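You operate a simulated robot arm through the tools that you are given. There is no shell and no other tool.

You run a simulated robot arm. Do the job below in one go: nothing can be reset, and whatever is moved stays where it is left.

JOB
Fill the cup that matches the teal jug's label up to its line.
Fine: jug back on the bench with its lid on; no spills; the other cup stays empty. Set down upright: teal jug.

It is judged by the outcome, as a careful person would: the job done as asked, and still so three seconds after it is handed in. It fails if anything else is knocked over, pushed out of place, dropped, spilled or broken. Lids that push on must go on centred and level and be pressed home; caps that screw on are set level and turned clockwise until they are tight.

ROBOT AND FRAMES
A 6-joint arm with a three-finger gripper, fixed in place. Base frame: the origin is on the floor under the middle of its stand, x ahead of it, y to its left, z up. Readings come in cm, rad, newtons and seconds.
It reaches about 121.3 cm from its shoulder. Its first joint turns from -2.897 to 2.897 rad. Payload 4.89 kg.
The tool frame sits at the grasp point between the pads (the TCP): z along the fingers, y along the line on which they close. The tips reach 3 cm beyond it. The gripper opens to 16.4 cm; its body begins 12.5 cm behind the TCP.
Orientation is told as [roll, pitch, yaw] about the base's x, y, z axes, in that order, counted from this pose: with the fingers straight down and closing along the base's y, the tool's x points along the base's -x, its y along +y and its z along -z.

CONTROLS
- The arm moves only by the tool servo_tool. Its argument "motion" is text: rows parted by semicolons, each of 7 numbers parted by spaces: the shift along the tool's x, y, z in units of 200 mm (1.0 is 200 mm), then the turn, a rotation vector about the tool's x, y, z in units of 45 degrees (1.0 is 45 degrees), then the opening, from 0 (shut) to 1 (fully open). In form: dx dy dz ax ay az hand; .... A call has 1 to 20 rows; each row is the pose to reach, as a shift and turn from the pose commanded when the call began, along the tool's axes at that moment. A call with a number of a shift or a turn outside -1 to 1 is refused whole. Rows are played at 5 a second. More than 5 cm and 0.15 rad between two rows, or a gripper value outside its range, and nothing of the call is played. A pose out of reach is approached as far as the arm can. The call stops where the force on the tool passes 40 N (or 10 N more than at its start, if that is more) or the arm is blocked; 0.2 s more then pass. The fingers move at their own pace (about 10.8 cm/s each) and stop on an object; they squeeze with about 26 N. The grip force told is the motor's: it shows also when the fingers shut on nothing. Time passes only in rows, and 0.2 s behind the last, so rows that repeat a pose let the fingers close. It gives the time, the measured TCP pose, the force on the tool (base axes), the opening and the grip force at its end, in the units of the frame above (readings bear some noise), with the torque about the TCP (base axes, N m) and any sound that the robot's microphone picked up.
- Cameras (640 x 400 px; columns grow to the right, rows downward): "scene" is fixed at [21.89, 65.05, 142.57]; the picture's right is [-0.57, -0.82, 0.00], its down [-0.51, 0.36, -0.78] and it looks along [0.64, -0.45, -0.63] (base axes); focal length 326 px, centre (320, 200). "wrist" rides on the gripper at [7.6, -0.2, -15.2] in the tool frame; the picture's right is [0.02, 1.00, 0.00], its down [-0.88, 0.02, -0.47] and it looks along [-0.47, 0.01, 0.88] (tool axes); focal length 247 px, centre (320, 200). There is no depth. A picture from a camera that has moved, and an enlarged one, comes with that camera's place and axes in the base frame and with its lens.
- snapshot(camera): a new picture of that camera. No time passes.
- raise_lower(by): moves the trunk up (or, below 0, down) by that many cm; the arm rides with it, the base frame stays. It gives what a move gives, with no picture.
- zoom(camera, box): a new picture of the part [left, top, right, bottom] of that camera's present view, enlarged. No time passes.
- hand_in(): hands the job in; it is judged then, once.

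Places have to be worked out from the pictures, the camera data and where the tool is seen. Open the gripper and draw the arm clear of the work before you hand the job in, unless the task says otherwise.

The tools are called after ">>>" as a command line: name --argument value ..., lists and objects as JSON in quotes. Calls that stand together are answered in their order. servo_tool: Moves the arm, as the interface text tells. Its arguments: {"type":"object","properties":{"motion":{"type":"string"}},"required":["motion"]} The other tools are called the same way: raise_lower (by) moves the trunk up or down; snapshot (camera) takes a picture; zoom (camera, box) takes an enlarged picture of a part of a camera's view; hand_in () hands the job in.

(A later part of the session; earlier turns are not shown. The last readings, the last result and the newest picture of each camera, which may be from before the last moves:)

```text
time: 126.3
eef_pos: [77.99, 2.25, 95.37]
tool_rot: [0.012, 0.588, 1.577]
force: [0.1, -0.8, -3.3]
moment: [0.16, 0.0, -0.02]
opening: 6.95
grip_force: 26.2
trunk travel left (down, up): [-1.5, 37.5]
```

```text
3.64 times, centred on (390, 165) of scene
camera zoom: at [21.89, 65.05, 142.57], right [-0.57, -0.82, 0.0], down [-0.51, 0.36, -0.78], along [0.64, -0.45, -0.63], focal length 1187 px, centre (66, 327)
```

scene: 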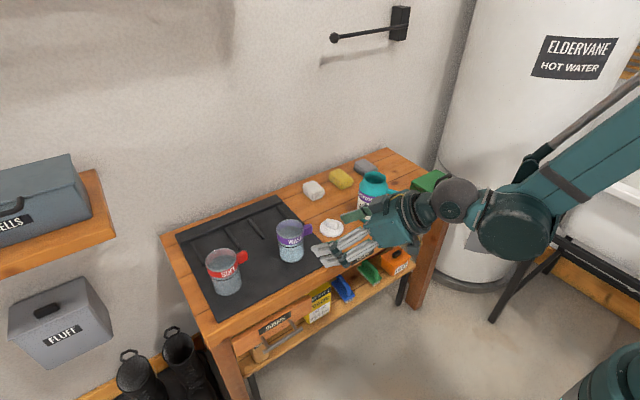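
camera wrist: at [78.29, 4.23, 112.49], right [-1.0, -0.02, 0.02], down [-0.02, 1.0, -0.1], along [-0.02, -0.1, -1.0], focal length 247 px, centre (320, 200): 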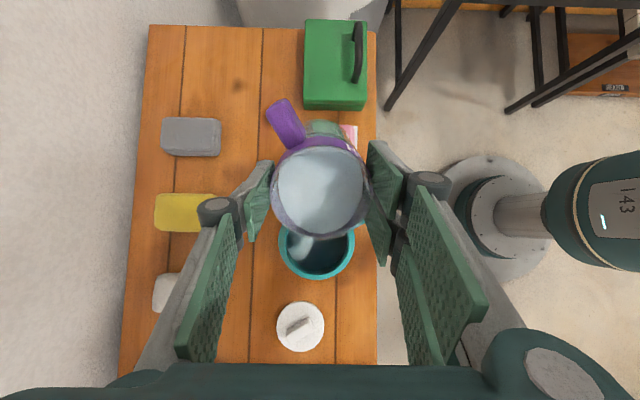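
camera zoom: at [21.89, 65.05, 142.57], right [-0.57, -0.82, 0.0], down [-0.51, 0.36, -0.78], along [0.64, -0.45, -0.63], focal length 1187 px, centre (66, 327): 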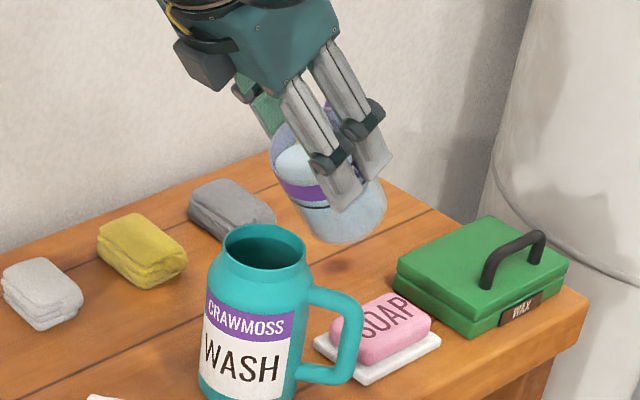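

There's no flow yet at 34°. I'll zoom on the lip from the wrist camera.

>>> zoom --camera "wrist" --box '[255, 130, 385, 290]'

>>> zoom --camera "scene" --box '[370, 125, 420, 185]'

```text
2.50 times, centred on (320, 210) of wrist
camera zoom: at [78.29, 4.23, 112.49], right [-1.0, -0.02, 0.02], down [-0.02, 1.0, -0.1], along [-0.02, -0.1, -1.0], focal length 617 px, centre (320, 175)
```

zoom: 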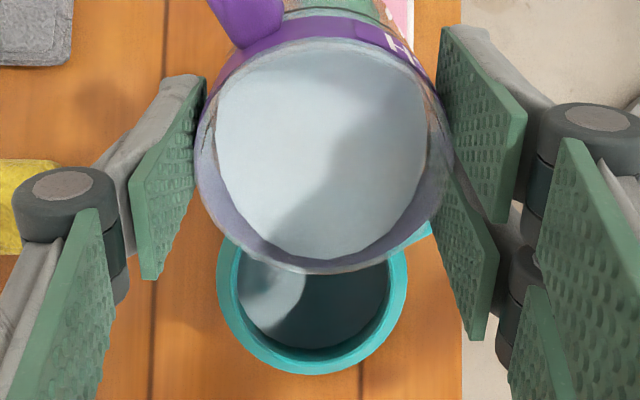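

```text
6.67 times, centred on (395, 155) of scene
camera zoom: at [21.89, 65.05, 142.57], right [-0.57, -0.82, 0.0], down [-0.51, 0.36, -0.78], along [0.64, -0.45, -0.63], focal length 2176 px, centre (-180, 500)
```

zoom: 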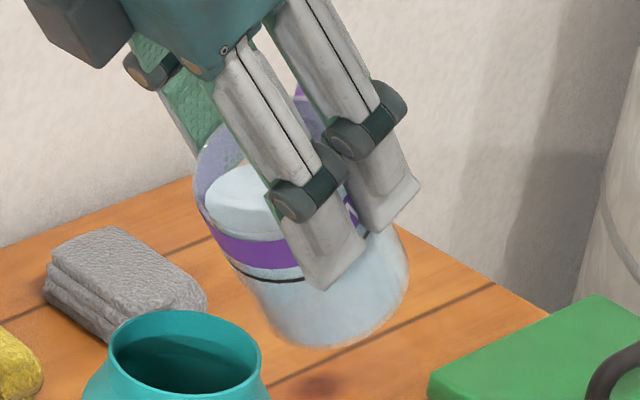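

The liquid is nearly at the cup's lip, which sits nicely over the jug's open mouth. I'll tilt gently to 38°.

>>> servo_tool --motion "-0.006 0 0.006 0 0.022 0 0; -0.013 0 0.012 0 0.045 0 0; -0.02 0 0.018 0 0.067 0 0; -0.026 0 0.0245 0 0.089 0 0; -0.026 0 0.0245 0 0.089 0 0"

>>> zoom --camera "wrist" --box '[255, 130, 385, 290]'

>>> zoom --camera "scene" --box '[360, 120, 430, 200]'

```text
time: 127.5
eef_pos: [78.01, 2.37, 94.73]
tool_rot: [0.013, 0.658, 1.58]
force: [0.2, 0.2, -2.4]
moment: [0.12, 0.02, 0.0]
opening: 6.95
grip_force: 25.9
trunk travel left (down, up): [-1.5, 37.5]
```

```text
2.50 times, centred on (320, 210) of wrist
camera zoom: at [78.28, 5.61, 111.52], right [-1.0, -0.02, 0.02], down [-0.02, 0.99, -0.16], along [-0.02, -0.16, -0.99], focal length 617 px, centre (320, 175)
```

zoom: 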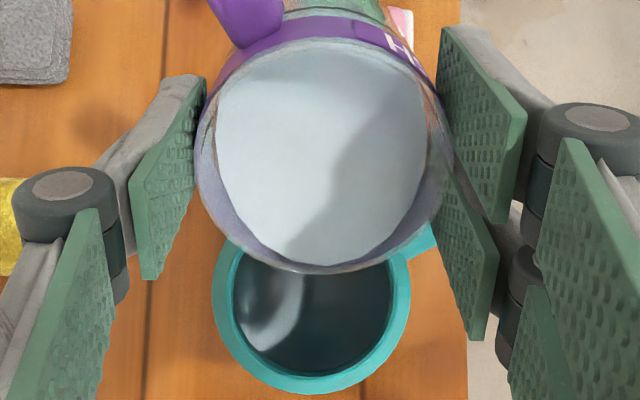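

```text
5.00 times, centred on (395, 160) of scene
camera zoom: at [21.89, 65.05, 142.57], right [-0.57, -0.82, 0.0], down [-0.51, 0.36, -0.78], along [0.64, -0.45, -0.63], focal length 1632 px, centre (-55, 400)
```

zoom: 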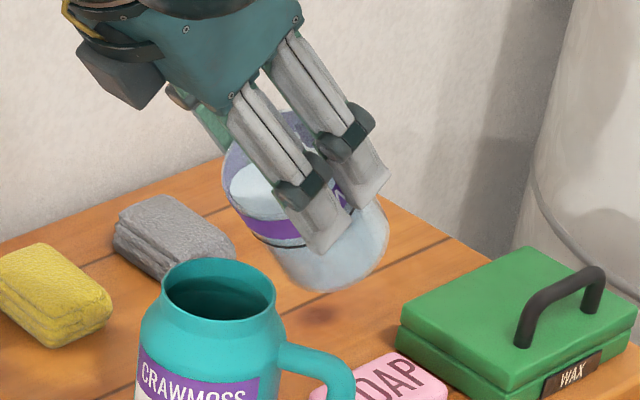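

No flow yet at 38°. I'll take 2° more.

>>> servo_tool --motion "-0.003 0 0.002 0 0.015 0 0; -0.006 0 0.004 0 0.03 0 0; -0.009 0 0.0054 0 0.0444 0 0; -0.009 0 0.0054 0 0.0444 0 0"

>>> zoom --camera "wrist" --box '[255, 130, 385, 290]'

>>> zoom --camera "scene" --box '[360, 120, 430, 200]'

```text
time: 128.5
eef_pos: [77.82, 2.42, 94.41]
tool_rot: [0.013, 0.694, 1.58]
force: [0.0, 0.1, -2.7]
moment: [0.08, -0.01, -0.01]
opening: 6.95
grip_force: 26.3
trunk travel left (down, up): [-1.5, 37.5]
```

```text
2.50 times, centred on (320, 210) of wrist
camera zoom: at [78.18, 6.2, 111.23], right [-1.0, -0.02, 0.02], down [-0.02, 0.98, -0.2], along [-0.02, -0.2, -0.98], focal length 617 px, centre (320, 175)
```

zoom: 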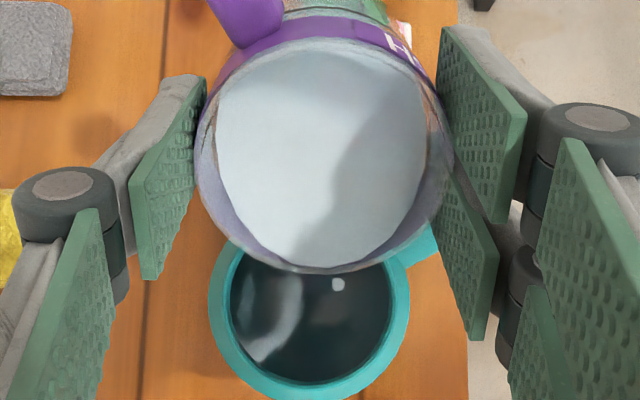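

```text
5.00 times, centred on (395, 160) of scene
camera zoom: at [21.89, 65.05, 142.57], right [-0.57, -0.82, 0.0], down [-0.51, 0.36, -0.78], along [0.64, -0.45, -0.63], focal length 1632 px, centre (-55, 400)
```

zoom: 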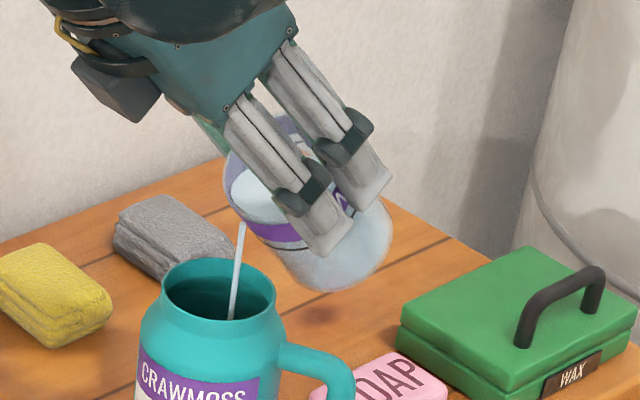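

The flow started at about 39.8° and the stream falls inside the jug's mouth. I'll hold to settle, then step to 42° and 44° with holds.

>>> servo_tool --motion "0 0 0 0 0 0 0; 0 0 0 0 0 0 0; 0 0 0 0 0 0 0; 0 0 0 0 0 0 0; 0 0 0 0 0 0 0; 0 0 0 0 0 0 0; 0 0 0 0 0 0 0; 0 0 0 0 0 0 0"

>>> servo_tool --motion "-0.003 0 0.002 0 0.015 0 0; -0.006 0 0.003 0 0.03 0 0; -0.008 0 0.005 0 0.0444 0 0; -0.008 0 0.005 0 0.0444 0 0"

>>> zoom --camera "wrist" --box '[255, 130, 385, 290]'

>>> zoom --camera "scene" --box '[360, 120, 430, 200]'

```text
time: 130.3
eef_pos: [77.89, 2.42, 94.56]
tool_rot: [0.012, 0.695, 1.578]
force: [0.4, 0.2, -3.1]
moment: [0.11, 0.03, -0.03]
opening: 6.94
grip_force: 26.1
trunk travel left (down, up): [-1.5, 37.5]
```

```text
time: 131.3
eef_pos: [77.91, 2.47, 94.32]
tool_rot: [0.011, 0.727, 1.581]
force: [-0.3, -0.2, -2.5]
moment: [0.15, -0.01, 0.0]
opening: 6.94
grip_force: 25.5
trunk travel left (down, up): [-1.5, 37.5]
```

```text
2.50 times, centred on (320, 210) of wrist
camera zoom: at [78.28, 6.87, 110.93], right [-1.0, -0.02, 0.02], down [-0.02, 0.97, -0.23], along [-0.02, -0.23, -0.97], focal length 617 px, centre (320, 175)
```

zoom: 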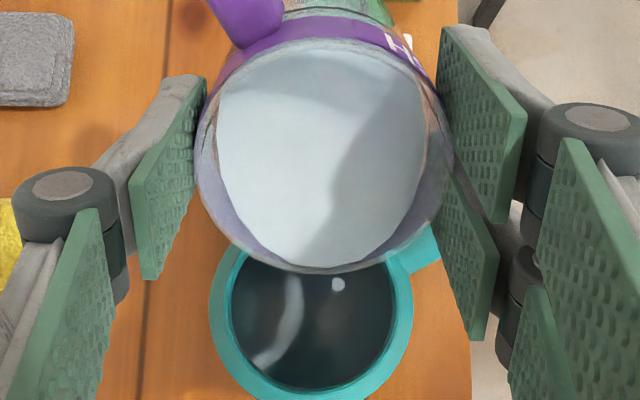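

```text
5.00 times, centred on (395, 160) of scene
camera zoom: at [21.89, 65.05, 142.57], right [-0.57, -0.82, 0.0], down [-0.51, 0.36, -0.78], along [0.64, -0.45, -0.63], focal length 1632 px, centre (-55, 400)
```

zoom: 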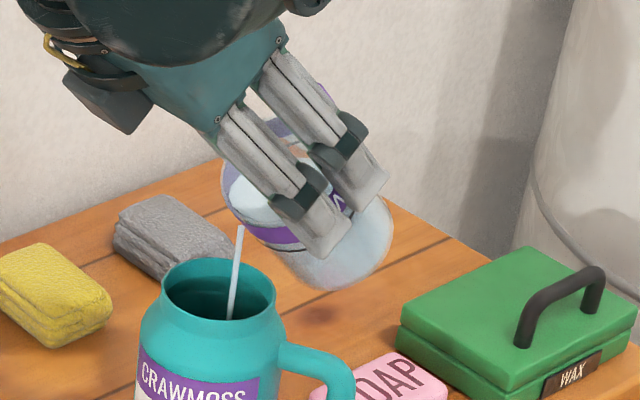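

I'll let this settle, then return the cup upright here, raising it first, to check the level against the line.

>>> servo_tool --motion "0 0 0 0 0 0 0; 0 0 0 0 0 0 0; 0 0 0 0 0 0 0; 0 0 0 0 0 0 0; 0 0 0 0 0 0 0; 0 0 0 0 0 0 0; 0 0 0 0 0 0 0; 0 0 0 0 0 0 0; 0 0 0 0 0 0 0; 0 0 0 0 0 0 0"

>>> zoom --camera "scene" --box '[360, 120, 430, 200]'

>>> servo_tool --motion "0.05 0 -0.056 0 -0.04 0 0; 0.1 0 -0.112 0 -0.1 0 0; 0.149 0 -0.168 0 -0.17 0 0; 0.176 0 -0.198 0 -0.25 0 0; 0.18 0 -0.195 0 -0.33 0 0; 0.183 0 -0.192 0 -0.41 0 0; 0.186 0 -0.19 0 -0.49 0 0; 0.189 0 -0.187 0 -0.57 0 0; 0.191 0 -0.185 0 -0.65 0 0; 0.193 0 -0.183 0 -0.73 0 0; 0.193 0 -0.183 0 -0.81 0 0; 0.193 0 -0.183 0 -0.88 0 0; 0.193 0 -0.183 0 -0.924 0 0; 0.193 0 -0.183 0 -0.924 0 0; 0.193 0 -0.183 0 -0.924 0 0"

>>> zoom --camera "scene" --box '[365, 115, 425, 185]'

>>> zoom --camera "wrist" --box '[255, 110, 385, 250]'

```text
time: 133.5
eef_pos: [77.99, 2.42, 94.28]
tool_rot: [0.013, 0.729, 1.578]
force: [-0.5, 0.1, -3.5]
moment: [0.11, 0.0, 0.01]
opening: 6.92
grip_force: 25.7
trunk travel left (down, up): [-1.5, 37.5]
```

```text
5.00 times, centred on (395, 160) of scene
camera zoom: at [21.89, 65.05, 142.57], right [-0.57, -0.82, 0.0], down [-0.51, 0.36, -0.78], along [0.64, -0.45, -0.63], focal length 1632 px, centre (-55, 400)
```

zoom: 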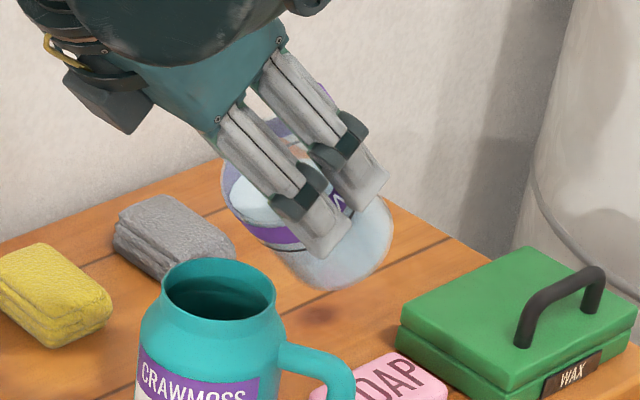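

```text
time: 136.7
eef_pos: [78.02, 2.07, 99.53]
tool_rot: [0.007, 0.002, 1.572]
force: [-0.2, 0.0, -2.2]
moment: [0.01, -0.01, 0.0]
opening: 6.96
grip_force: 26.2
trunk travel left (down, up): [-1.5, 37.5]
```

```text
5.71 times, centred on (395, 150) of scene
camera zoom: at [21.89, 65.05, 142.57], right [-0.57, -0.82, 0.0], down [-0.51, 0.36, -0.78], along [0.64, -0.45, -0.63], focal length 1865 px, centre (-109, 486)
```

zoom: 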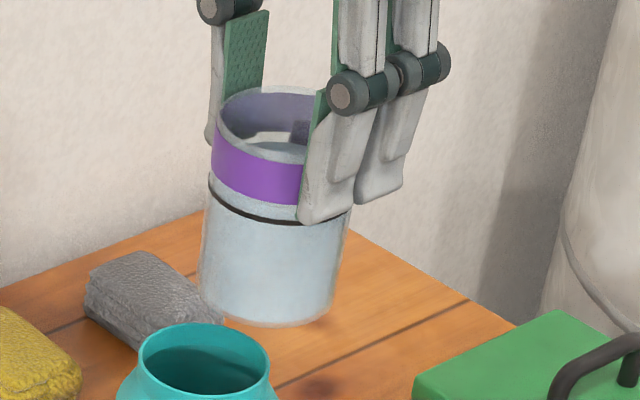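

```text
2.86 times, centred on (320, 180) of wrist
camera zoom: at [78.33, -5.59, 114.93], right [-1.0, -0.02, 0.01], down [-0.02, 0.88, 0.47], along [-0.02, 0.47, -0.88], focal length 706 px, centre (320, 257)
```

zoom: 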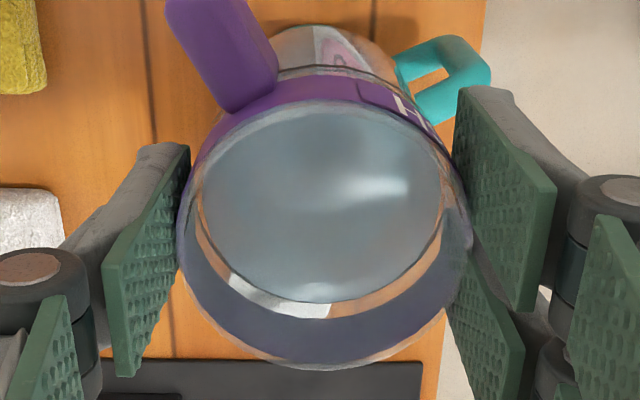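

A clear strip has opened between the surface and the band, and the level is now about 2.8 cm below the rim, about 0.5 cm above the line. About 17 mL more must go. I'll tilt back over the jug the same way, to 41° first.

>>> servo_tool --motion "0.002 0 0.013 0 0.05 0 0; 0.004 0 0.0265 0 0.111 0 0; 0.006 0 0.039 0 0.167 0 0; 0.0085 0 0.0515 0 0.222 0 0; 0.009 0 0.066 0 0.278 0 0; 0.01 0 0.0815 0 0.333 0 0; 0.0105 0 0.0965 0 0.389 0 0; 0.011 0 0.1115 0 0.444 0 0; 0.0115 0 0.1315 0 0.5 0 0; 0.012 0 0.1515 0 0.556 0 0; 0.008 0 0.1665 0 0.611 0 0; 0.0045 0 0.1815 0 0.667 0 0; 0.001 0 0.1965 0 0.711 0 0; -0.003 0 0.2115 0 0.756 0 0; -0.007 0 0.229 0 0.8 0 0; -0.011 0 0.2465 0 0.844 0 0; -0.0145 0 0.253 0 0.878 0 0; -0.0175 0 0.259 0 0.911 0 0; -0.0175 0 0.259 0 0.911 0 0"

>>> zoom --camera "wrist" --box '[255, 130, 385, 290]'

>>> zoom --camera "scene" --box '[360, 120, 430, 200]'

```text
time: 140.7
eef_pos: [77.9, 2.41, 94.54]
tool_rot: [0.011, 0.719, 1.579]
force: [0.0, -0.5, -2.3]
moment: [0.1, 0.03, 0.0]
opening: 6.94
grip_force: 25.5
trunk travel left (down, up): [-1.5, 37.5]
```

```text
2.50 times, centred on (320, 210) of wrist
camera zoom: at [78.18, 6.56, 111.08], right [-1.0, -0.02, 0.02], down [-0.02, 0.97, -0.22], along [-0.02, -0.22, -0.97], focal length 617 px, centre (320, 175)
```

zoom: 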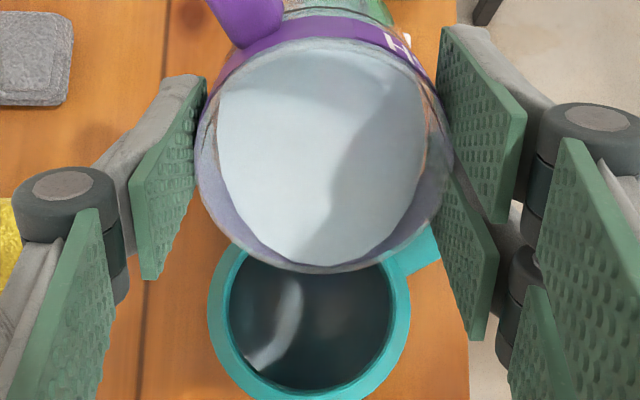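

```text
5.00 times, centred on (395, 160) of scene
camera zoom: at [21.89, 65.05, 142.57], right [-0.57, -0.82, 0.0], down [-0.51, 0.36, -0.78], along [0.64, -0.45, -0.63], focal length 1632 px, centre (-55, 400)
```

zoom: 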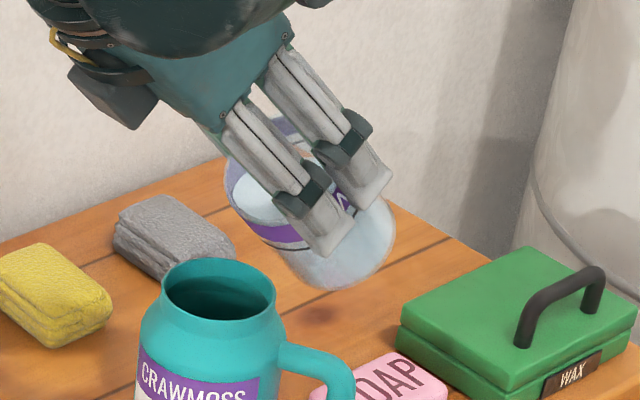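

No flow resumed at 41°, as expected. I'll ease to 45.3° and hold until the flow settles.

>>> servo_tool --motion "-0.002 0 0 0 0.018 0 0; -0.004 0 0 0 0.036 0 0; -0.006 0 0 0 0.055 0 0; -0.008 0 -0.001 0 0.073 0 0; -0.009 0 -0.001 0 0.091 0 0; -0.009 0 -0.001 0 0.091 0 0"

>>> zoom --camera "scene" --box '[360, 120, 430, 200]'

>>> servo_tool --motion "0 0 0 0 0 0 0; 0 0 0 0 0 0 0; 0 0 0 0 0 0 0; 0 0 0 0 0 0 0; 0 0 0 0 0 0 0; 0 0 0 0 0 0 0; 0 0 0 0 0 0 0; 0 0 0 0 0 0 0; 0 0 0 0 0 0 0; 0 0 0 0 0 0 0; 0 0 0 0 0 0 0; 0 0 0 0 0 0 0"

>>> zoom --camera "scene" --box '[360, 120, 430, 200]'

```text
time: 142.1
eef_pos: [77.96, 2.49, 94.24]
tool_rot: [0.013, 0.789, 1.581]
force: [0.7, 0.0, -2.9]
moment: [0.09, 0.0, 0.03]
opening: 6.96
grip_force: 25.7
trunk travel left (down, up): [-1.5, 37.5]
```

```text
5.00 times, centred on (395, 160) of scene
camera zoom: at [21.89, 65.05, 142.57], right [-0.57, -0.82, 0.0], down [-0.51, 0.36, -0.78], along [0.64, -0.45, -0.63], focal length 1632 px, centre (-55, 400)
```

zoom: 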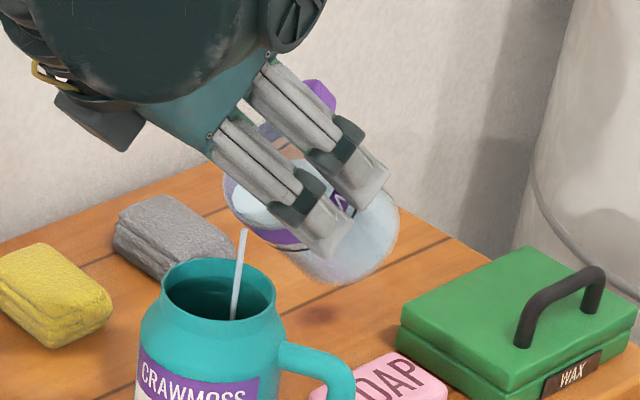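

```text
time: 144.7
eef_pos: [77.92, 2.48, 94.34]
tool_rot: [0.012, 0.788, 1.581]
force: [0.0, 0.1, -2.5]
moment: [0.08, 0.04, 0.01]
opening: 6.94
grip_force: 26.1
trunk travel left (down, up): [-1.5, 37.5]
```

```text
5.00 times, centred on (395, 160) of scene
camera zoom: at [21.89, 65.05, 142.57], right [-0.57, -0.82, 0.0], down [-0.51, 0.36, -0.78], along [0.64, -0.45, -0.63], focal length 1632 px, centre (-55, 400)
```

zoom: 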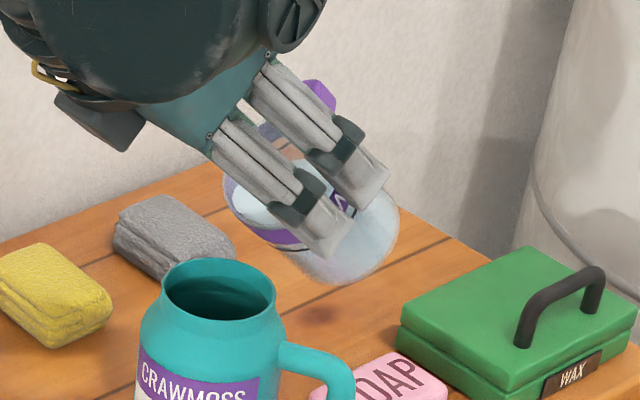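

The flow has settled at 45°. I'll raise and return upright to check the level again.

>>> servo_tool --motion "0.05 0 -0.05 0 -0.04 0 0; 0.1 0 -0.1 0 -0.1 0 0; 0.15 0 -0.149 0 -0.17 0 0; 0.184 0 -0.183 0 -0.25 0 0; 0.187 0 -0.18 0 -0.33 0 0; 0.19 0 -0.177 0 -0.41 0 0; 0.193 0 -0.174 0 -0.49 0 0; 0.196 0 -0.171 0 -0.57 0 0; 0.198 0 -0.169 0 -0.65 0 0; 0.2 0 -0.167 0 -0.73 0 0; 0.2 0 -0.167 0 -0.81 0 0; 0.2 0 -0.167 0 -0.88 0 0; 0.2 0 -0.167 0 -0.95 0 0; 0.2 0 -0.167 0 -1 0 0; 0.2 0 -0.167 0 -1 0 0; 0.2 0 -0.167 0 -1 0 0"

>>> zoom --camera "scene" --box '[375, 120, 420, 180]'

>>> zoom --camera "wrist" --box '[255, 110, 385, 250]'

>>> zoom --camera "wrist" --box '[270, 190, 370, 250]'

```text
time: 148.1
eef_pos: [77.95, 2.09, 99.57]
tool_rot: [0.008, 0.003, 1.571]
force: [0.3, -0.3, -2.6]
moment: [0.02, 0.0, -0.05]
opening: 6.93
grip_force: 25.9
trunk travel left (down, up): [-1.5, 37.5]
```

```text
6.67 times, centred on (398, 150) of scene
camera zoom: at [21.89, 65.05, 142.57], right [-0.57, -0.82, 0.0], down [-0.51, 0.36, -0.78], along [0.64, -0.45, -0.63], focal length 2176 px, centre (-197, 533)
```

zoom: 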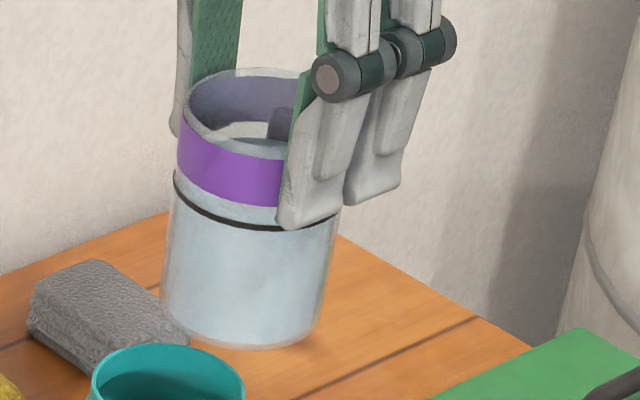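

```text
2.86 times, centred on (320, 180) of wrist
camera zoom: at [78.27, -5.55, 114.94], right [-1.0, -0.02, 0.01], down [-0.02, 0.88, 0.47], along [-0.02, 0.47, -0.88], focal length 706 px, centre (320, 257)
```

zoom: 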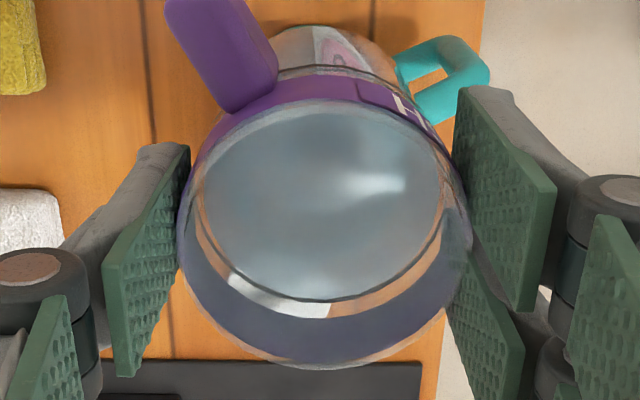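

```text
6.40 times, centred on (320, 220) of wrist
camera zoom: at [78.27, -5.55, 114.94], right [-1.0, -0.02, 0.01], down [-0.02, 0.88, 0.47], along [-0.02, 0.47, -0.88], focal length 1581 px, centre (320, 72)
```

zoom: 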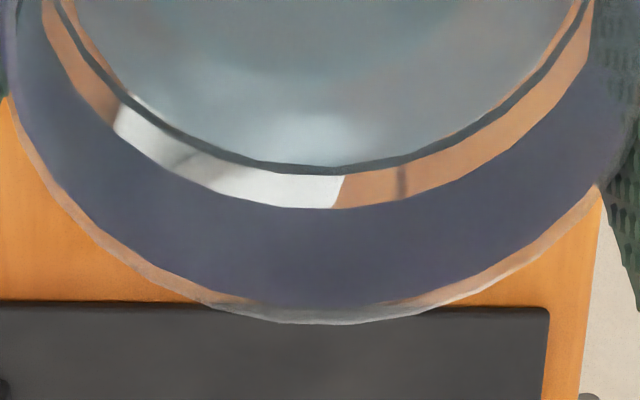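

The line is visible as a dark arc on the far wall, with the surface edge just about at it from this angle. Allowing for wall thickness, it may still be about 0.3 cm high. I'll zoom closer from the scene camera to measure.

>>> zoom --camera "scene" --box '[372, 128, 400, 152]'

>>> zoom --camera "scene" --box '[370, 140, 402, 175]'

>>> zoom --camera "wrist" --box '[265, 175, 315, 225]'

```text
16.00 times, centred on (386, 140) of scene
camera zoom: at [21.89, 65.05, 142.57], right [-0.57, -0.82, 0.0], down [-0.51, 0.36, -0.78], along [0.64, -0.45, -0.63], focal length 5222 px, centre (-736, 1160)
```

zoom: 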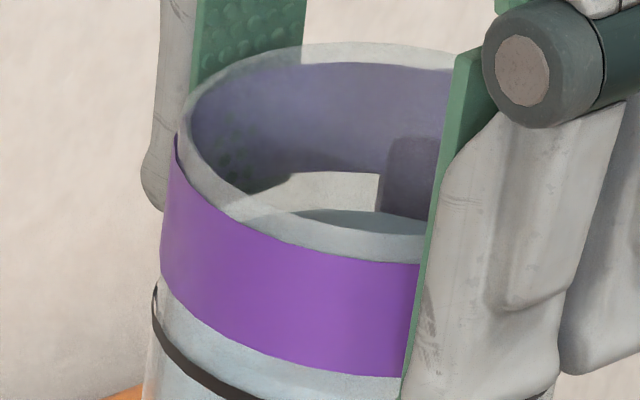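

```text
11.43 times, centred on (386, 158) of scene
camera zoom: at [21.89, 65.05, 142.57], right [-0.57, -0.82, 0.0], down [-0.51, 0.36, -0.78], along [0.64, -0.45, -0.63], focal length 3730 px, centre (-434, 686)
```

zoom: 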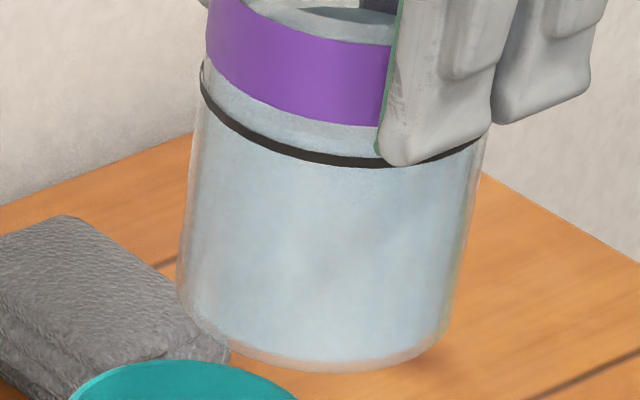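

```text
8.00 times, centred on (290, 200) of wrist
camera zoom: at [78.27, -5.55, 114.94], right [-1.0, -0.02, 0.01], down [-0.02, 0.88, 0.47], along [-0.02, 0.47, -0.88], focal length 1976 px, centre (560, 200)
```

zoom: 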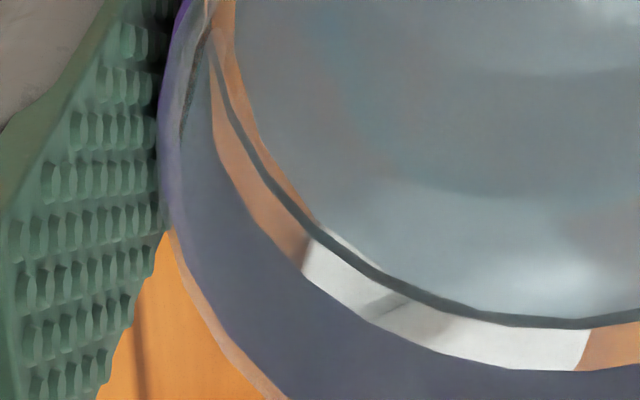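

It's still about 0.4 cm above the line (12–15 mL). Flow seems to need a bit more tilt than ideal geometry, so about 48.5° should land on the line. I'll tilt over the jug again, to 45° first.

>>> servo_tool --motion "0.002 0 0.013 0 0.05 0 0; 0.004 0 0.0265 0 0.111 0 0; 0.006 0 0.039 0 0.167 0 0; 0.0085 0 0.0515 0 0.222 0 0; 0.009 0 0.066 0 0.278 0 0; 0.01 0 0.0815 0 0.333 0 0; 0.0105 0 0.0965 0 0.389 0 0; 0.011 0 0.1115 0 0.444 0 0; 0.0115 0 0.1315 0 0.5 0 0; 0.012 0 0.1515 0 0.556 0 0; 0.008 0 0.1665 0 0.611 0 0; 0.0045 0 0.1815 0 0.667 0 0; 0.001 0 0.1965 0 0.711 0 0; -0.003 0 0.2115 0 0.756 0 0; -0.007 0 0.229 0 0.8 0 0; -0.011 0 0.2465 0 0.844 0 0; -0.0145 0 0.253 0 0.878 0 0; -0.0175 0 0.259 0 0.922 0 0; -0.02 0 0.262 0 0.96 0 0; -0.022 0 0.264 0 1 0 0"

>>> zoom --camera "scene" --box '[360, 120, 430, 200]'

```text
time: 152.3
eef_pos: [77.98, 2.44, 94.16]
tool_rot: [0.011, 0.789, 1.579]
force: [0.2, 0.6, -2.7]
moment: [0.16, -0.02, 0.08]
opening: 6.92
grip_force: 26.5
trunk travel left (down, up): [-1.5, 37.5]
```

```text
5.00 times, centred on (395, 160) of scene
camera zoom: at [21.89, 65.05, 142.57], right [-0.57, -0.82, 0.0], down [-0.51, 0.36, -0.78], along [0.64, -0.45, -0.63], focal length 1632 px, centre (-55, 400)
```

zoom: 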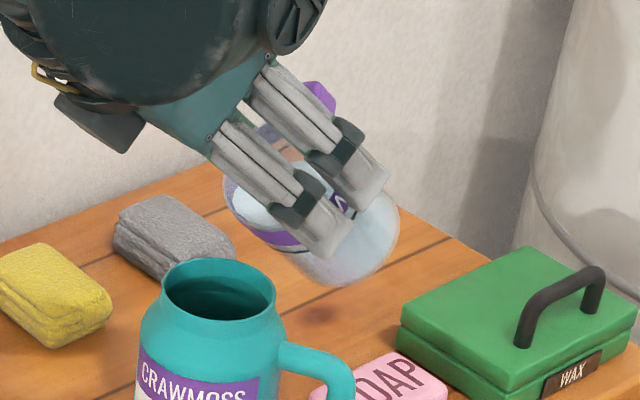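

Now I'll ease from 45.2° to 48.5° and hold.

>>> servo_tool --motion "-0.002 0 -0.002 0 0.018 0 0; -0.004 0 -0.004 0 0.037 0 0; -0.006 0 -0.006 0 0.055 0 0; -0.007 0 -0.007 0 0.0733 0 0; -0.007 0 -0.007 0 0.0733 0 0"

>>> zoom --camera "scene" --box '[360, 120, 430, 200]'

>>> servo_tool --motion "0 0 0 0 0 0 0; 0 0 0 0 0 0 0; 0 0 0 0 0 0 0; 0 0 0 0 0 0 0; 0 0 0 0 0 0 0; 0 0 0 0 0 0 0; 0 0 0 0 0 0 0; 0 0 0 0 0 0 0; 0 0 0 0 0 0 0; 0 0 0 0 0 0 0; 0 0 0 0 0 0 0; 0 0 0 0 0 0 0; 0 0 0 0 0 0 0; 0 0 0 0 0 0 0"

>>> zoom --camera "scene" --box '[360, 120, 430, 200]'

```text
time: 153.5
eef_pos: [77.88, 2.73, 94.31]
tool_rot: [0.014, 0.847, 1.579]
force: [-0.3, 1.0, -3.1]
moment: [0.14, 0.03, -0.02]
opening: 6.96
grip_force: 26.2
trunk travel left (down, up): [-1.5, 37.5]
```

```text
5.00 times, centred on (395, 160) of scene
camera zoom: at [21.89, 65.05, 142.57], right [-0.57, -0.82, 0.0], down [-0.51, 0.36, -0.78], along [0.64, -0.45, -0.63], focal length 1632 px, centre (-55, 400)
```

zoom: 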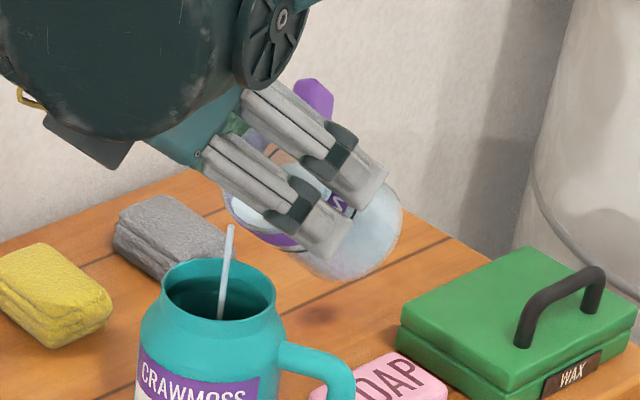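

```text
time: 156.5
eef_pos: [77.94, 2.69, 94.37]
tool_rot: [0.014, 0.848, 1.58]
force: [-0.5, 0.5, -2.5]
moment: [0.12, 0.03, -0.02]
opening: 6.93
grip_force: 26.1
trunk travel left (down, up): [-1.5, 37.5]
```

```text
5.00 times, centred on (395, 160) of scene
camera zoom: at [21.89, 65.05, 142.57], right [-0.57, -0.82, 0.0], down [-0.51, 0.36, -0.78], along [0.64, -0.45, -0.63], focal length 1632 px, centre (-55, 400)
```

zoom: 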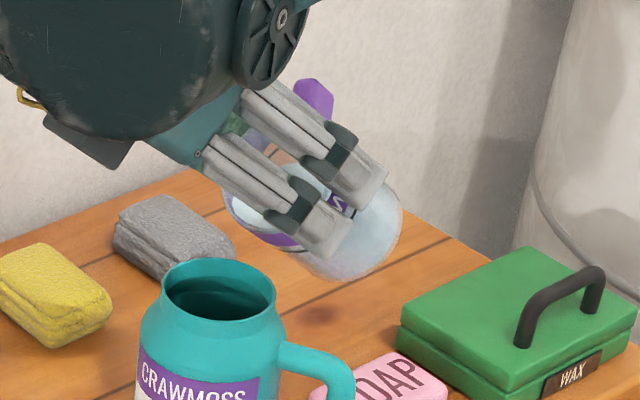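

The flow has stopped again. I'll raise and return upright to measure.

>>> servo_tool --motion "0.055 0 -0.048 0 -0.04 0 0; 0.11 0 -0.096 0 -0.1 0 0; 0.165 0 -0.145 0 -0.17 0 0; 0.195 0 -0.172 0 -0.25 0 0; 0.2 0 -0.168 0 -0.33 0 0; 0.204 0 -0.164 0 -0.41 0 0; 0.208 0 -0.16 0 -0.49 0 0; 0.211 0 -0.156 0 -0.57 0 0; 0.214 0 -0.152 0 -0.65 0 0; 0.2165 0 -0.148 0 -0.73 0 0; 0.2165 0 -0.148 0 -0.81 0 0; 0.2165 0 -0.148 0 -0.88 0 0; 0.2165 0 -0.148 0 -0.95 0 0; 0.2165 0 -0.148 0 -1 0 0; 0.2165 0 -0.148 0 -1 0 0"

>>> servo_tool --motion "0 0 0 0 -0.04 0 0; 0 0 0 0 -0.08 0 0; 0 0 0 0 -0.08 0 0; 0 0 0 0 -0.08 0 0"

>>> zoom --camera "scene" --box '[372, 128, 400, 152]'

>>> zoom --camera "wrist" --box '[270, 190, 370, 250]'

>>> zoom --camera "scene" --box '[370, 140, 402, 175]'

```text
time: 159.7
eef_pos: [77.91, 2.1, 99.34]
tool_rot: [0.008, 0.061, 1.572]
force: [0.1, -0.5, -2.6]
moment: [-0.02, 0.02, -0.01]
opening: 6.94
grip_force: 26.0
trunk travel left (down, up): [-1.5, 37.5]
```

```text
time: 160.7
eef_pos: [77.91, 2.09, 99.45]
tool_rot: [0.007, -0.001, 1.572]
force: [-0.1, 0.5, -2.7]
moment: [0.01, 0.06, -0.01]
opening: 6.93
grip_force: 26.1
trunk travel left (down, up): [-1.5, 37.5]
```

```text
16.00 times, centred on (386, 140) of scene
camera zoom: at [21.89, 65.05, 142.57], right [-0.57, -0.82, 0.0], down [-0.51, 0.36, -0.78], along [0.64, -0.45, -0.63], focal length 5222 px, centre (-736, 1160)
```

zoom: 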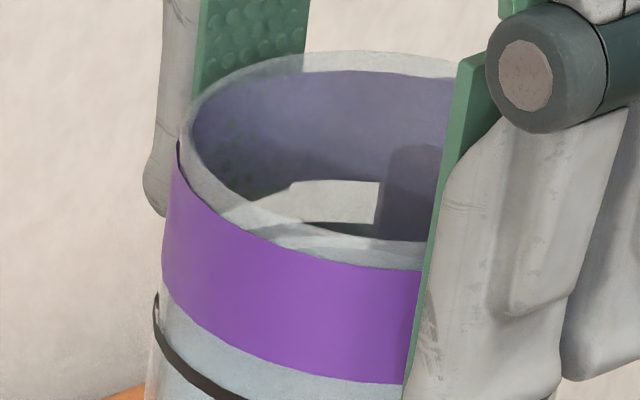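

```text
6.40 times, centred on (320, 220) of wrist
camera zoom: at [78.22, -5.66, 114.8], right [-1.0, -0.02, 0.01], down [-0.02, 0.88, 0.47], along [-0.02, 0.47, -0.88], focal length 1581 px, centre (320, 72)
```

zoom: 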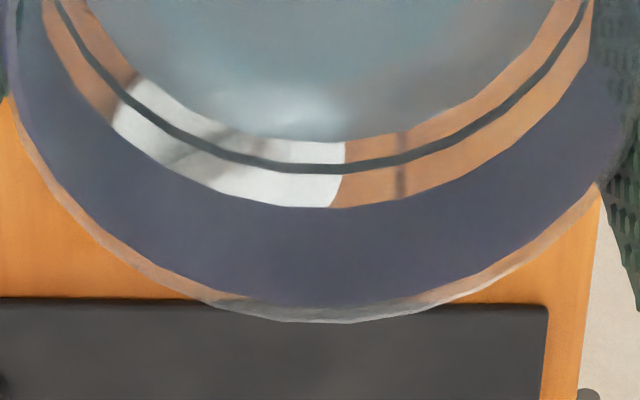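

```text
11.43 times, centred on (386, 158) of scene
camera zoom: at [21.89, 65.05, 142.57], right [-0.57, -0.82, 0.0], down [-0.51, 0.36, -0.78], along [0.64, -0.45, -0.63], focal length 3730 px, centre (-434, 686)
```

zoom: 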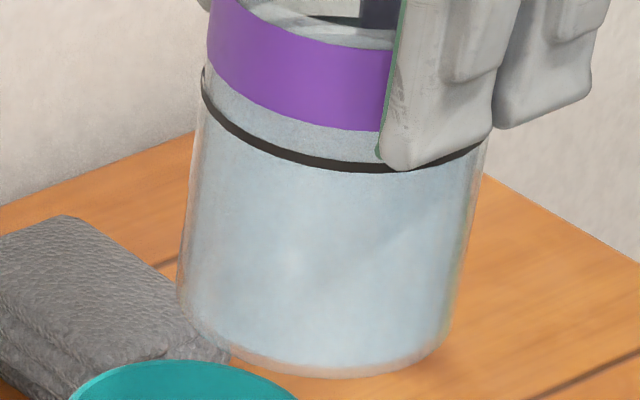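

Now a gap shows between the surface and the line on the far wall, so the level is near or slightly below the line. I'll zoom at the front of the cup around the line to find the surface's near edge.

>>> zoom --camera "scene" --box '[374, 144, 396, 164]'

>>> zoom --camera "wrist" --box '[255, 110, 385, 250]'

>>> zoom --camera "wrist" --box '[290, 110, 350, 150]'

```text
16.00 times, centred on (385, 154) of scene
camera zoom: at [21.89, 65.05, 142.57], right [-0.57, -0.82, 0.0], down [-0.51, 0.36, -0.78], along [0.64, -0.45, -0.63], focal length 5222 px, centre (-720, 936)
```

zoom: 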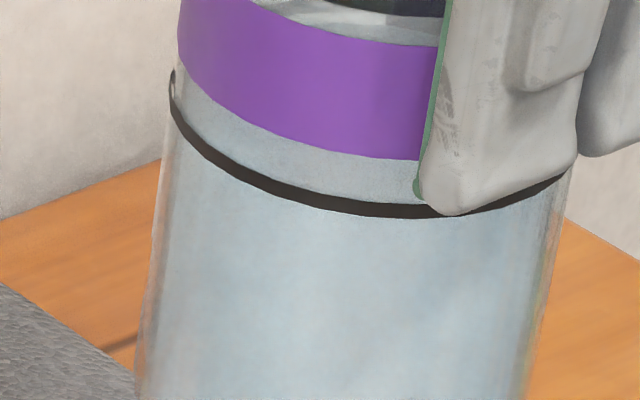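

```text
2.86 times, centred on (320, 180) of wrist
camera zoom: at [78.22, -5.66, 114.8], right [-1.0, -0.02, 0.01], down [-0.02, 0.88, 0.47], along [-0.02, 0.47, -0.88], focal length 706 px, centre (320, 257)
```

zoom: 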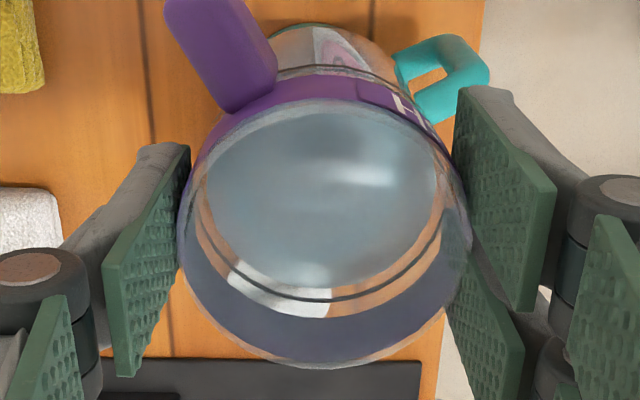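

```text
10.00 times, centred on (320, 130) of wrist
camera zoom: at [78.22, -5.66, 114.8], right [-1.0, -0.02, 0.01], down [-0.02, 0.88, 0.47], along [-0.02, 0.47, -0.88], focal length 2470 px, centre (320, 900)
```

zoom: 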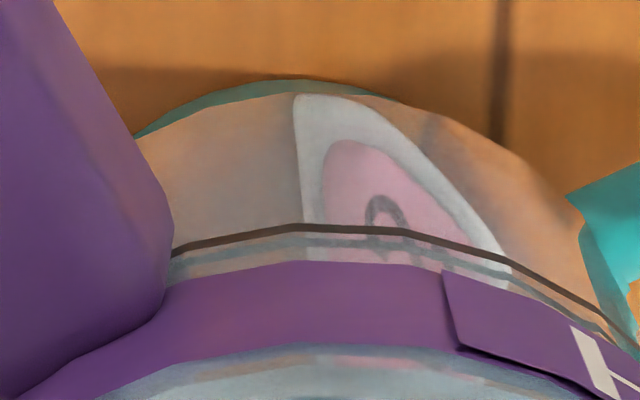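

That last view is informative, since the near wall shows the line with a thin surface strip next to it. I'll magnify that area.

>>> zoom --camera "wrist" --box '[300, 124, 340, 146]'

>>> zoom --camera "wrist" --box '[300, 205, 340, 230]'

```text
16.00 times, centred on (320, 135) of wrist
camera zoom: at [78.22, -5.66, 114.8], right [-1.0, -0.02, 0.01], down [-0.02, 0.88, 0.47], along [-0.02, 0.47, -0.88], focal length 3952 px, centre (320, 1240)
```

zoom: 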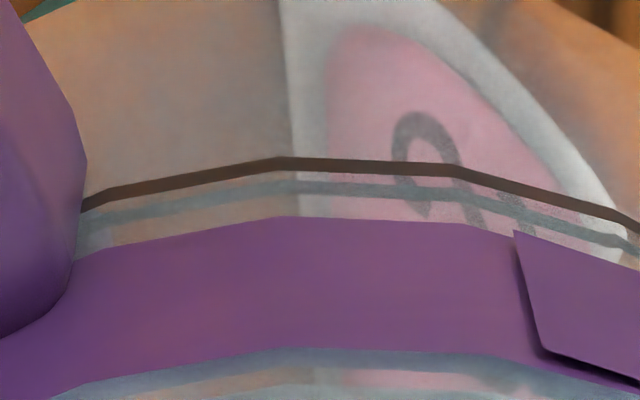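

```text
16.00 times, centred on (320, 218) of wrist
camera zoom: at [78.22, -5.66, 114.8], right [-1.0, -0.02, 0.01], down [-0.02, 0.88, 0.47], along [-0.02, 0.47, -0.88], focal length 3952 px, centre (320, -80)
```

zoom: 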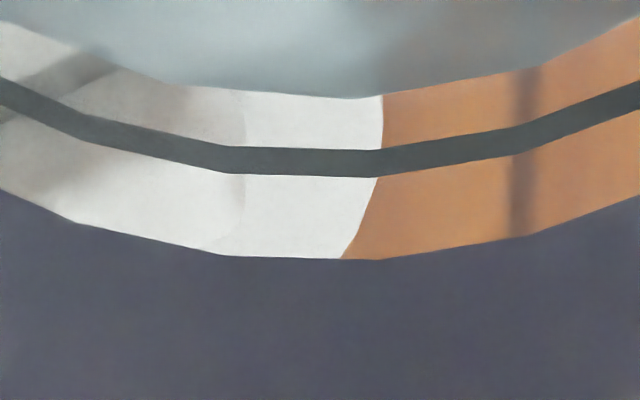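

Before trusting parallax-laden views I'll put the cup back on its spot and check it side-on. First I'll carry it back slowly along the same path.

>>> servo_tool --motion "-0.012 0 0 0 0 0 0; -0.035 0 0 0 0 0 0; -0.07 0 0 0 0 0 0; -0.12 0 0 0 0 0 0; -0.17 0 0 0 0 0 0; -0.22 0 0 0 0 0 0; -0.27 0 0 0 0 0 0; -0.32 0 0 0 0 0 0; -0.37 0 0 0 0 0 0; -0.42 0 0 0 0 0 0; -0.47 0 0 0 0 0 0; -0.52 0 0 0 0 0 0; -0.57 0 0 0 0 0 0; -0.62 0 0 0 0 0 0; -0.67 0 0 0 0 0 0; -0.72 0 0 0 0 0 0; -0.765 0 0 0 0 0 0; -0.8 0 0 0 0 0 0; -0.82 0 0 0 0 0 0; -0.825 0 0 0 0 0 0"

>>> servo_tool --motion "-0.012 0 0 0 0 0.01 0; -0.035 0.001 0 0 0 0.03 0; -0.075 0.001 0 0 0 0.065 0; -0.125 0.002 0 0 0 0.11 0; -0.175 0.003 0 0 0 0.155 0; -0.225 0.003 0 0 0 0.2 0; -0.275 0.004 0 0 0 0.245 0; -0.325 0.005 0 0 0 0.29 0; -0.375 0.006 0 0 0 0.335 0; -0.425 0.007 0 0 0 0.38 0; -0.475 0.008 0 0 0 0.425 0; -0.525 0.009 0 0 0 0.47 0; -0.575 0.009 0 0 0 0.515 0; -0.625 0.01 0 0 0 0.56 0; -0.675 0.011 0 0 0 0.605 0; -0.725 0.011 0 0 0 0.65 0; -0.775 0.012 0 0 0 0.695 0; -0.82 0.0125 0 0 0 0.735 0; -0.845 0.0125 0 0 0 0.753 0; -0.85 0.0125 0 0 0 0.755 0"

>>> snapshot --camera "wrist"

```text
time: 164.9
eef_pos: [78.07, 18.64, 99.47]
tool_rot: [0.008, -0.002, 1.573]
force: [0.6, 0.2, -2.7]
moment: [0.03, -0.03, 0.01]
opening: 6.94
grip_force: 26.1
trunk travel left (down, up): [-1.5, 37.5]
```

```text
time: 169.1
eef_pos: [77.78, 35.5, 99.61]
tool_rot: [0.01, 0.004, 0.98]
force: [-0.2, -0.4, -2.6]
moment: [0.03, -0.04, 0.06]
opening: 6.96
grip_force: 26.3
trunk travel left (down, up): [-1.5, 37.5]
```

```text
taken
camera wrist: at [73.69, 29.08, 114.92], right [-0.84, 0.54, 0.01], down [0.48, 0.74, 0.47], along [0.25, 0.4, -0.88], focal length 247 px, centre (320, 200)
```

wrist: 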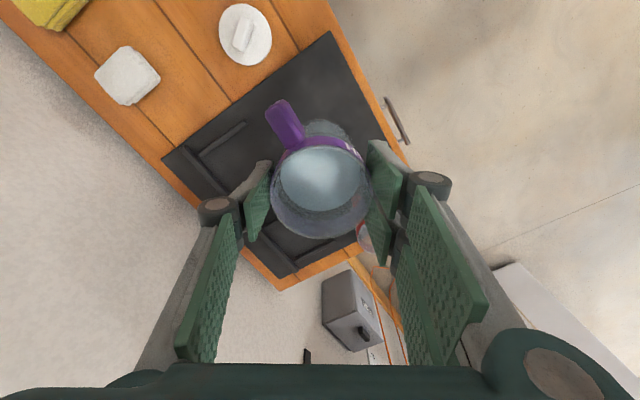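

The cup is back over its spot within about 1 mm. I'll lower it slowly, stopping a few millimetres above the mat.

>>> servo_tool --motion "0.001 -0.001 0.015 0 0 0 0; 0.002 -0.002 0.04 0 0 0 0; 0.003 -0.003 0.08 0 0 0 0; 0.004 -0.004 0.13 0 0 0 0; 0.005 -0.004 0.18 0 0 0 0; 0.005 -0.004 0.23 0 0 0 0; 0.005 -0.004 0.28 0 0 0 0; 0.005 -0.004 0.33 0 0 0 0; 0.005 -0.004 0.38 0 0 0 0; 0.005 -0.004 0.43 0 0 0 0; 0.005 -0.004 0.48 0 0 0 0; 0.005 -0.004 0.53 0 0 0 0; 0.005 -0.004 0.58 0 0 0 0; 0.005 -0.004 0.63 0 0 0 0; 0.005 -0.004 0.68 0 0 0 0; 0.005 -0.004 0.73 0 0 0 0; 0.005 -0.004 0.775 0 0 0 0; 0.005 -0.004 0.805 0 0 0 0; 0.005 -0.004 0.825 0 0 0 0; 0.005 -0.004 0.83 0 0 0 0"

>>> zoom --camera "wrist" --box '[255, 110, 385, 250]'

>>> zoom --camera "scene" --box '[265, 205, 325, 275]'

```text
time: 173.3
eef_pos: [77.52, 35.37, 82.9]
tool_rot: [0.009, 0.005, 0.978]
force: [-0.7, 0.8, -3.0]
moment: [0.04, -0.04, 0.0]
opening: 6.94
grip_force: 26.3
trunk travel left (down, up): [-1.5, 37.5]
```

```text
2.86 times, centred on (320, 180) of wrist
camera zoom: at [73.55, 28.9, 98.21], right [-0.84, 0.54, 0.01], down [0.48, 0.74, 0.47], along [0.25, 0.4, -0.88], focal length 706 px, centre (320, 257)
```

zoom: 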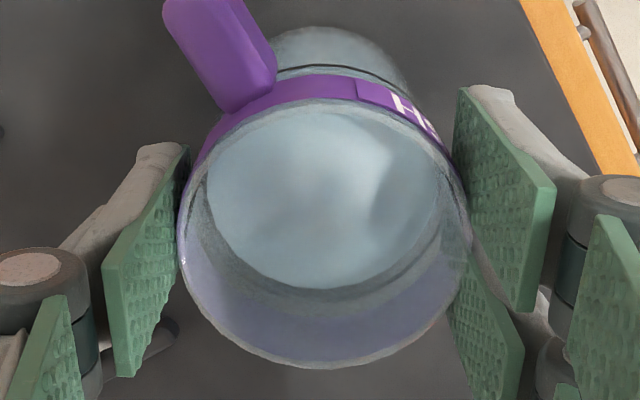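

```text
5.71 times, centred on (295, 240) of scene
camera zoom: at [21.89, 65.05, 142.57], right [-0.57, -0.82, 0.0], down [-0.51, 0.36, -0.78], along [0.64, -0.45, -0.63], focal length 1865 px, centre (463, -29)
```

zoom: 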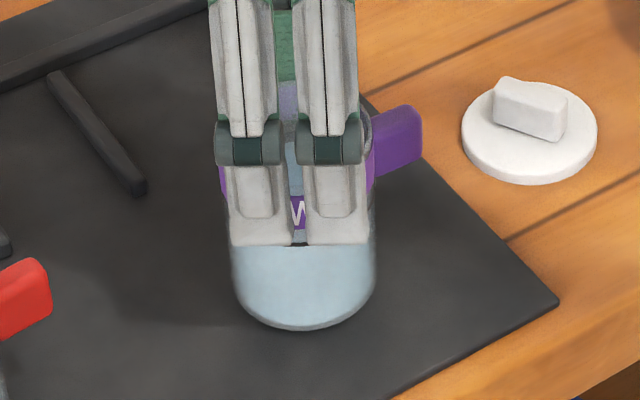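

I'm about 3–4 mm above the mat. I'll apply a tiny correction and creep down until the mat takes the weight.

>>> servo_tool --motion "-0.003 -0.002 0.005 0 0 0 0; -0.0065 -0.005 0.01 0 0 0 0; -0.0065 -0.005 0.013 0 0 0 0; -0.0065 -0.005 0.013 0 0 0 0"

>>> servo_tool --motion "0 0 0.005 0 0 0 0; 0 0 0.005 0 0 0 0; 0 0 0.005 0 0 0 0"

```text
time: 174.3
eef_pos: [77.72, 35.49, 82.69]
tool_rot: [0.01, 0.005, 0.98]
force: [-0.5, 0.5, -2.7]
moment: [-0.01, 0.0, -0.03]
opening: 6.92
grip_force: 25.5
trunk travel left (down, up): [-1.5, 37.5]
```

```text
time: 175.1
eef_pos: [77.8, 35.61, 82.56]
tool_rot: [0.009, 0.003, 0.979]
force: [3.2, 0.1, 10.0]
moment: [0.15, 0.07, -0.07]
opening: 6.96
grip_force: 26.5
trunk travel left (down, up): [-1.5, 37.5]
```

The mat has the cup (10 N of contact). I'll relax slightly and open the fingers gently, then lift straight up.

>>> servo_tool --motion "0 0 -0.004 0 0 0 0; 0 0 -0.004 0 0 0 0; 0 0 -0.004 0 0 0 0.45; 0 0 -0.004 0 0 0 0.48; 0 0 -0.004 0 0 0 0.55; 0 0 -0.004 0 0 0 0.65; 0 0 -0.004 0 0 0 0.78; 0 0 -0.004 0 0 0 0.8; 0 0 -0.004 0 0 0 0.8"

>>> zoom --camera "wrist" --box '[240, 90, 410, 250]'

>>> zoom --camera "scene" --box '[250, 180, 350, 280]'

```text
time: 177.1
eef_pos: [77.73, 35.62, 82.62]
tool_rot: [0.01, 0.004, 0.98]
force: [0.7, -0.8, 0.6]
moment: [0.02, 0.02, -0.04]
opening: 13.11
grip_force: 0.0
trunk travel left (down, up): [-1.5, 37.5]
```

```text
2.50 times, centred on (325, 170) of wrist
camera zoom: at [73.7, 29.1, 98.01], right [-0.84, 0.54, 0.01], down [0.48, 0.74, 0.47], along [0.25, 0.4, -0.88], focal length 617 px, centre (308, 275)
```

zoom: 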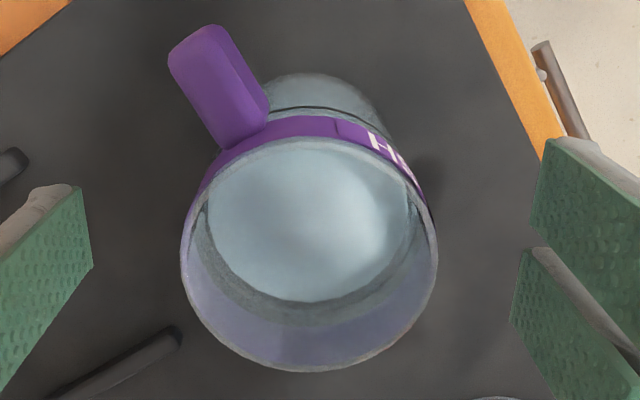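

```text
4.00 times, centred on (300, 230) of scene
camera zoom: at [21.89, 65.05, 142.57], right [-0.57, -0.82, 0.0], down [-0.51, 0.36, -0.78], along [0.64, -0.45, -0.63], focal length 1306 px, centre (400, 80)
```

zoom: 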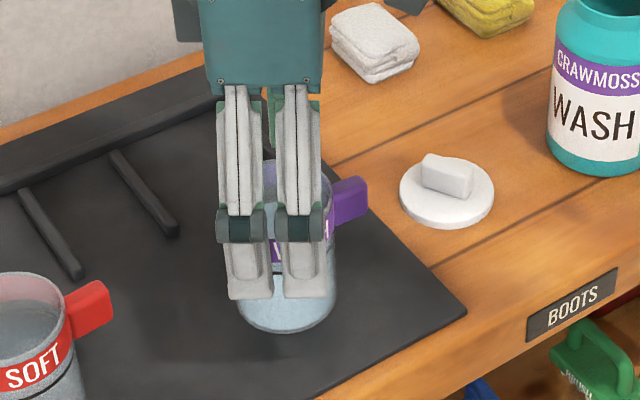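

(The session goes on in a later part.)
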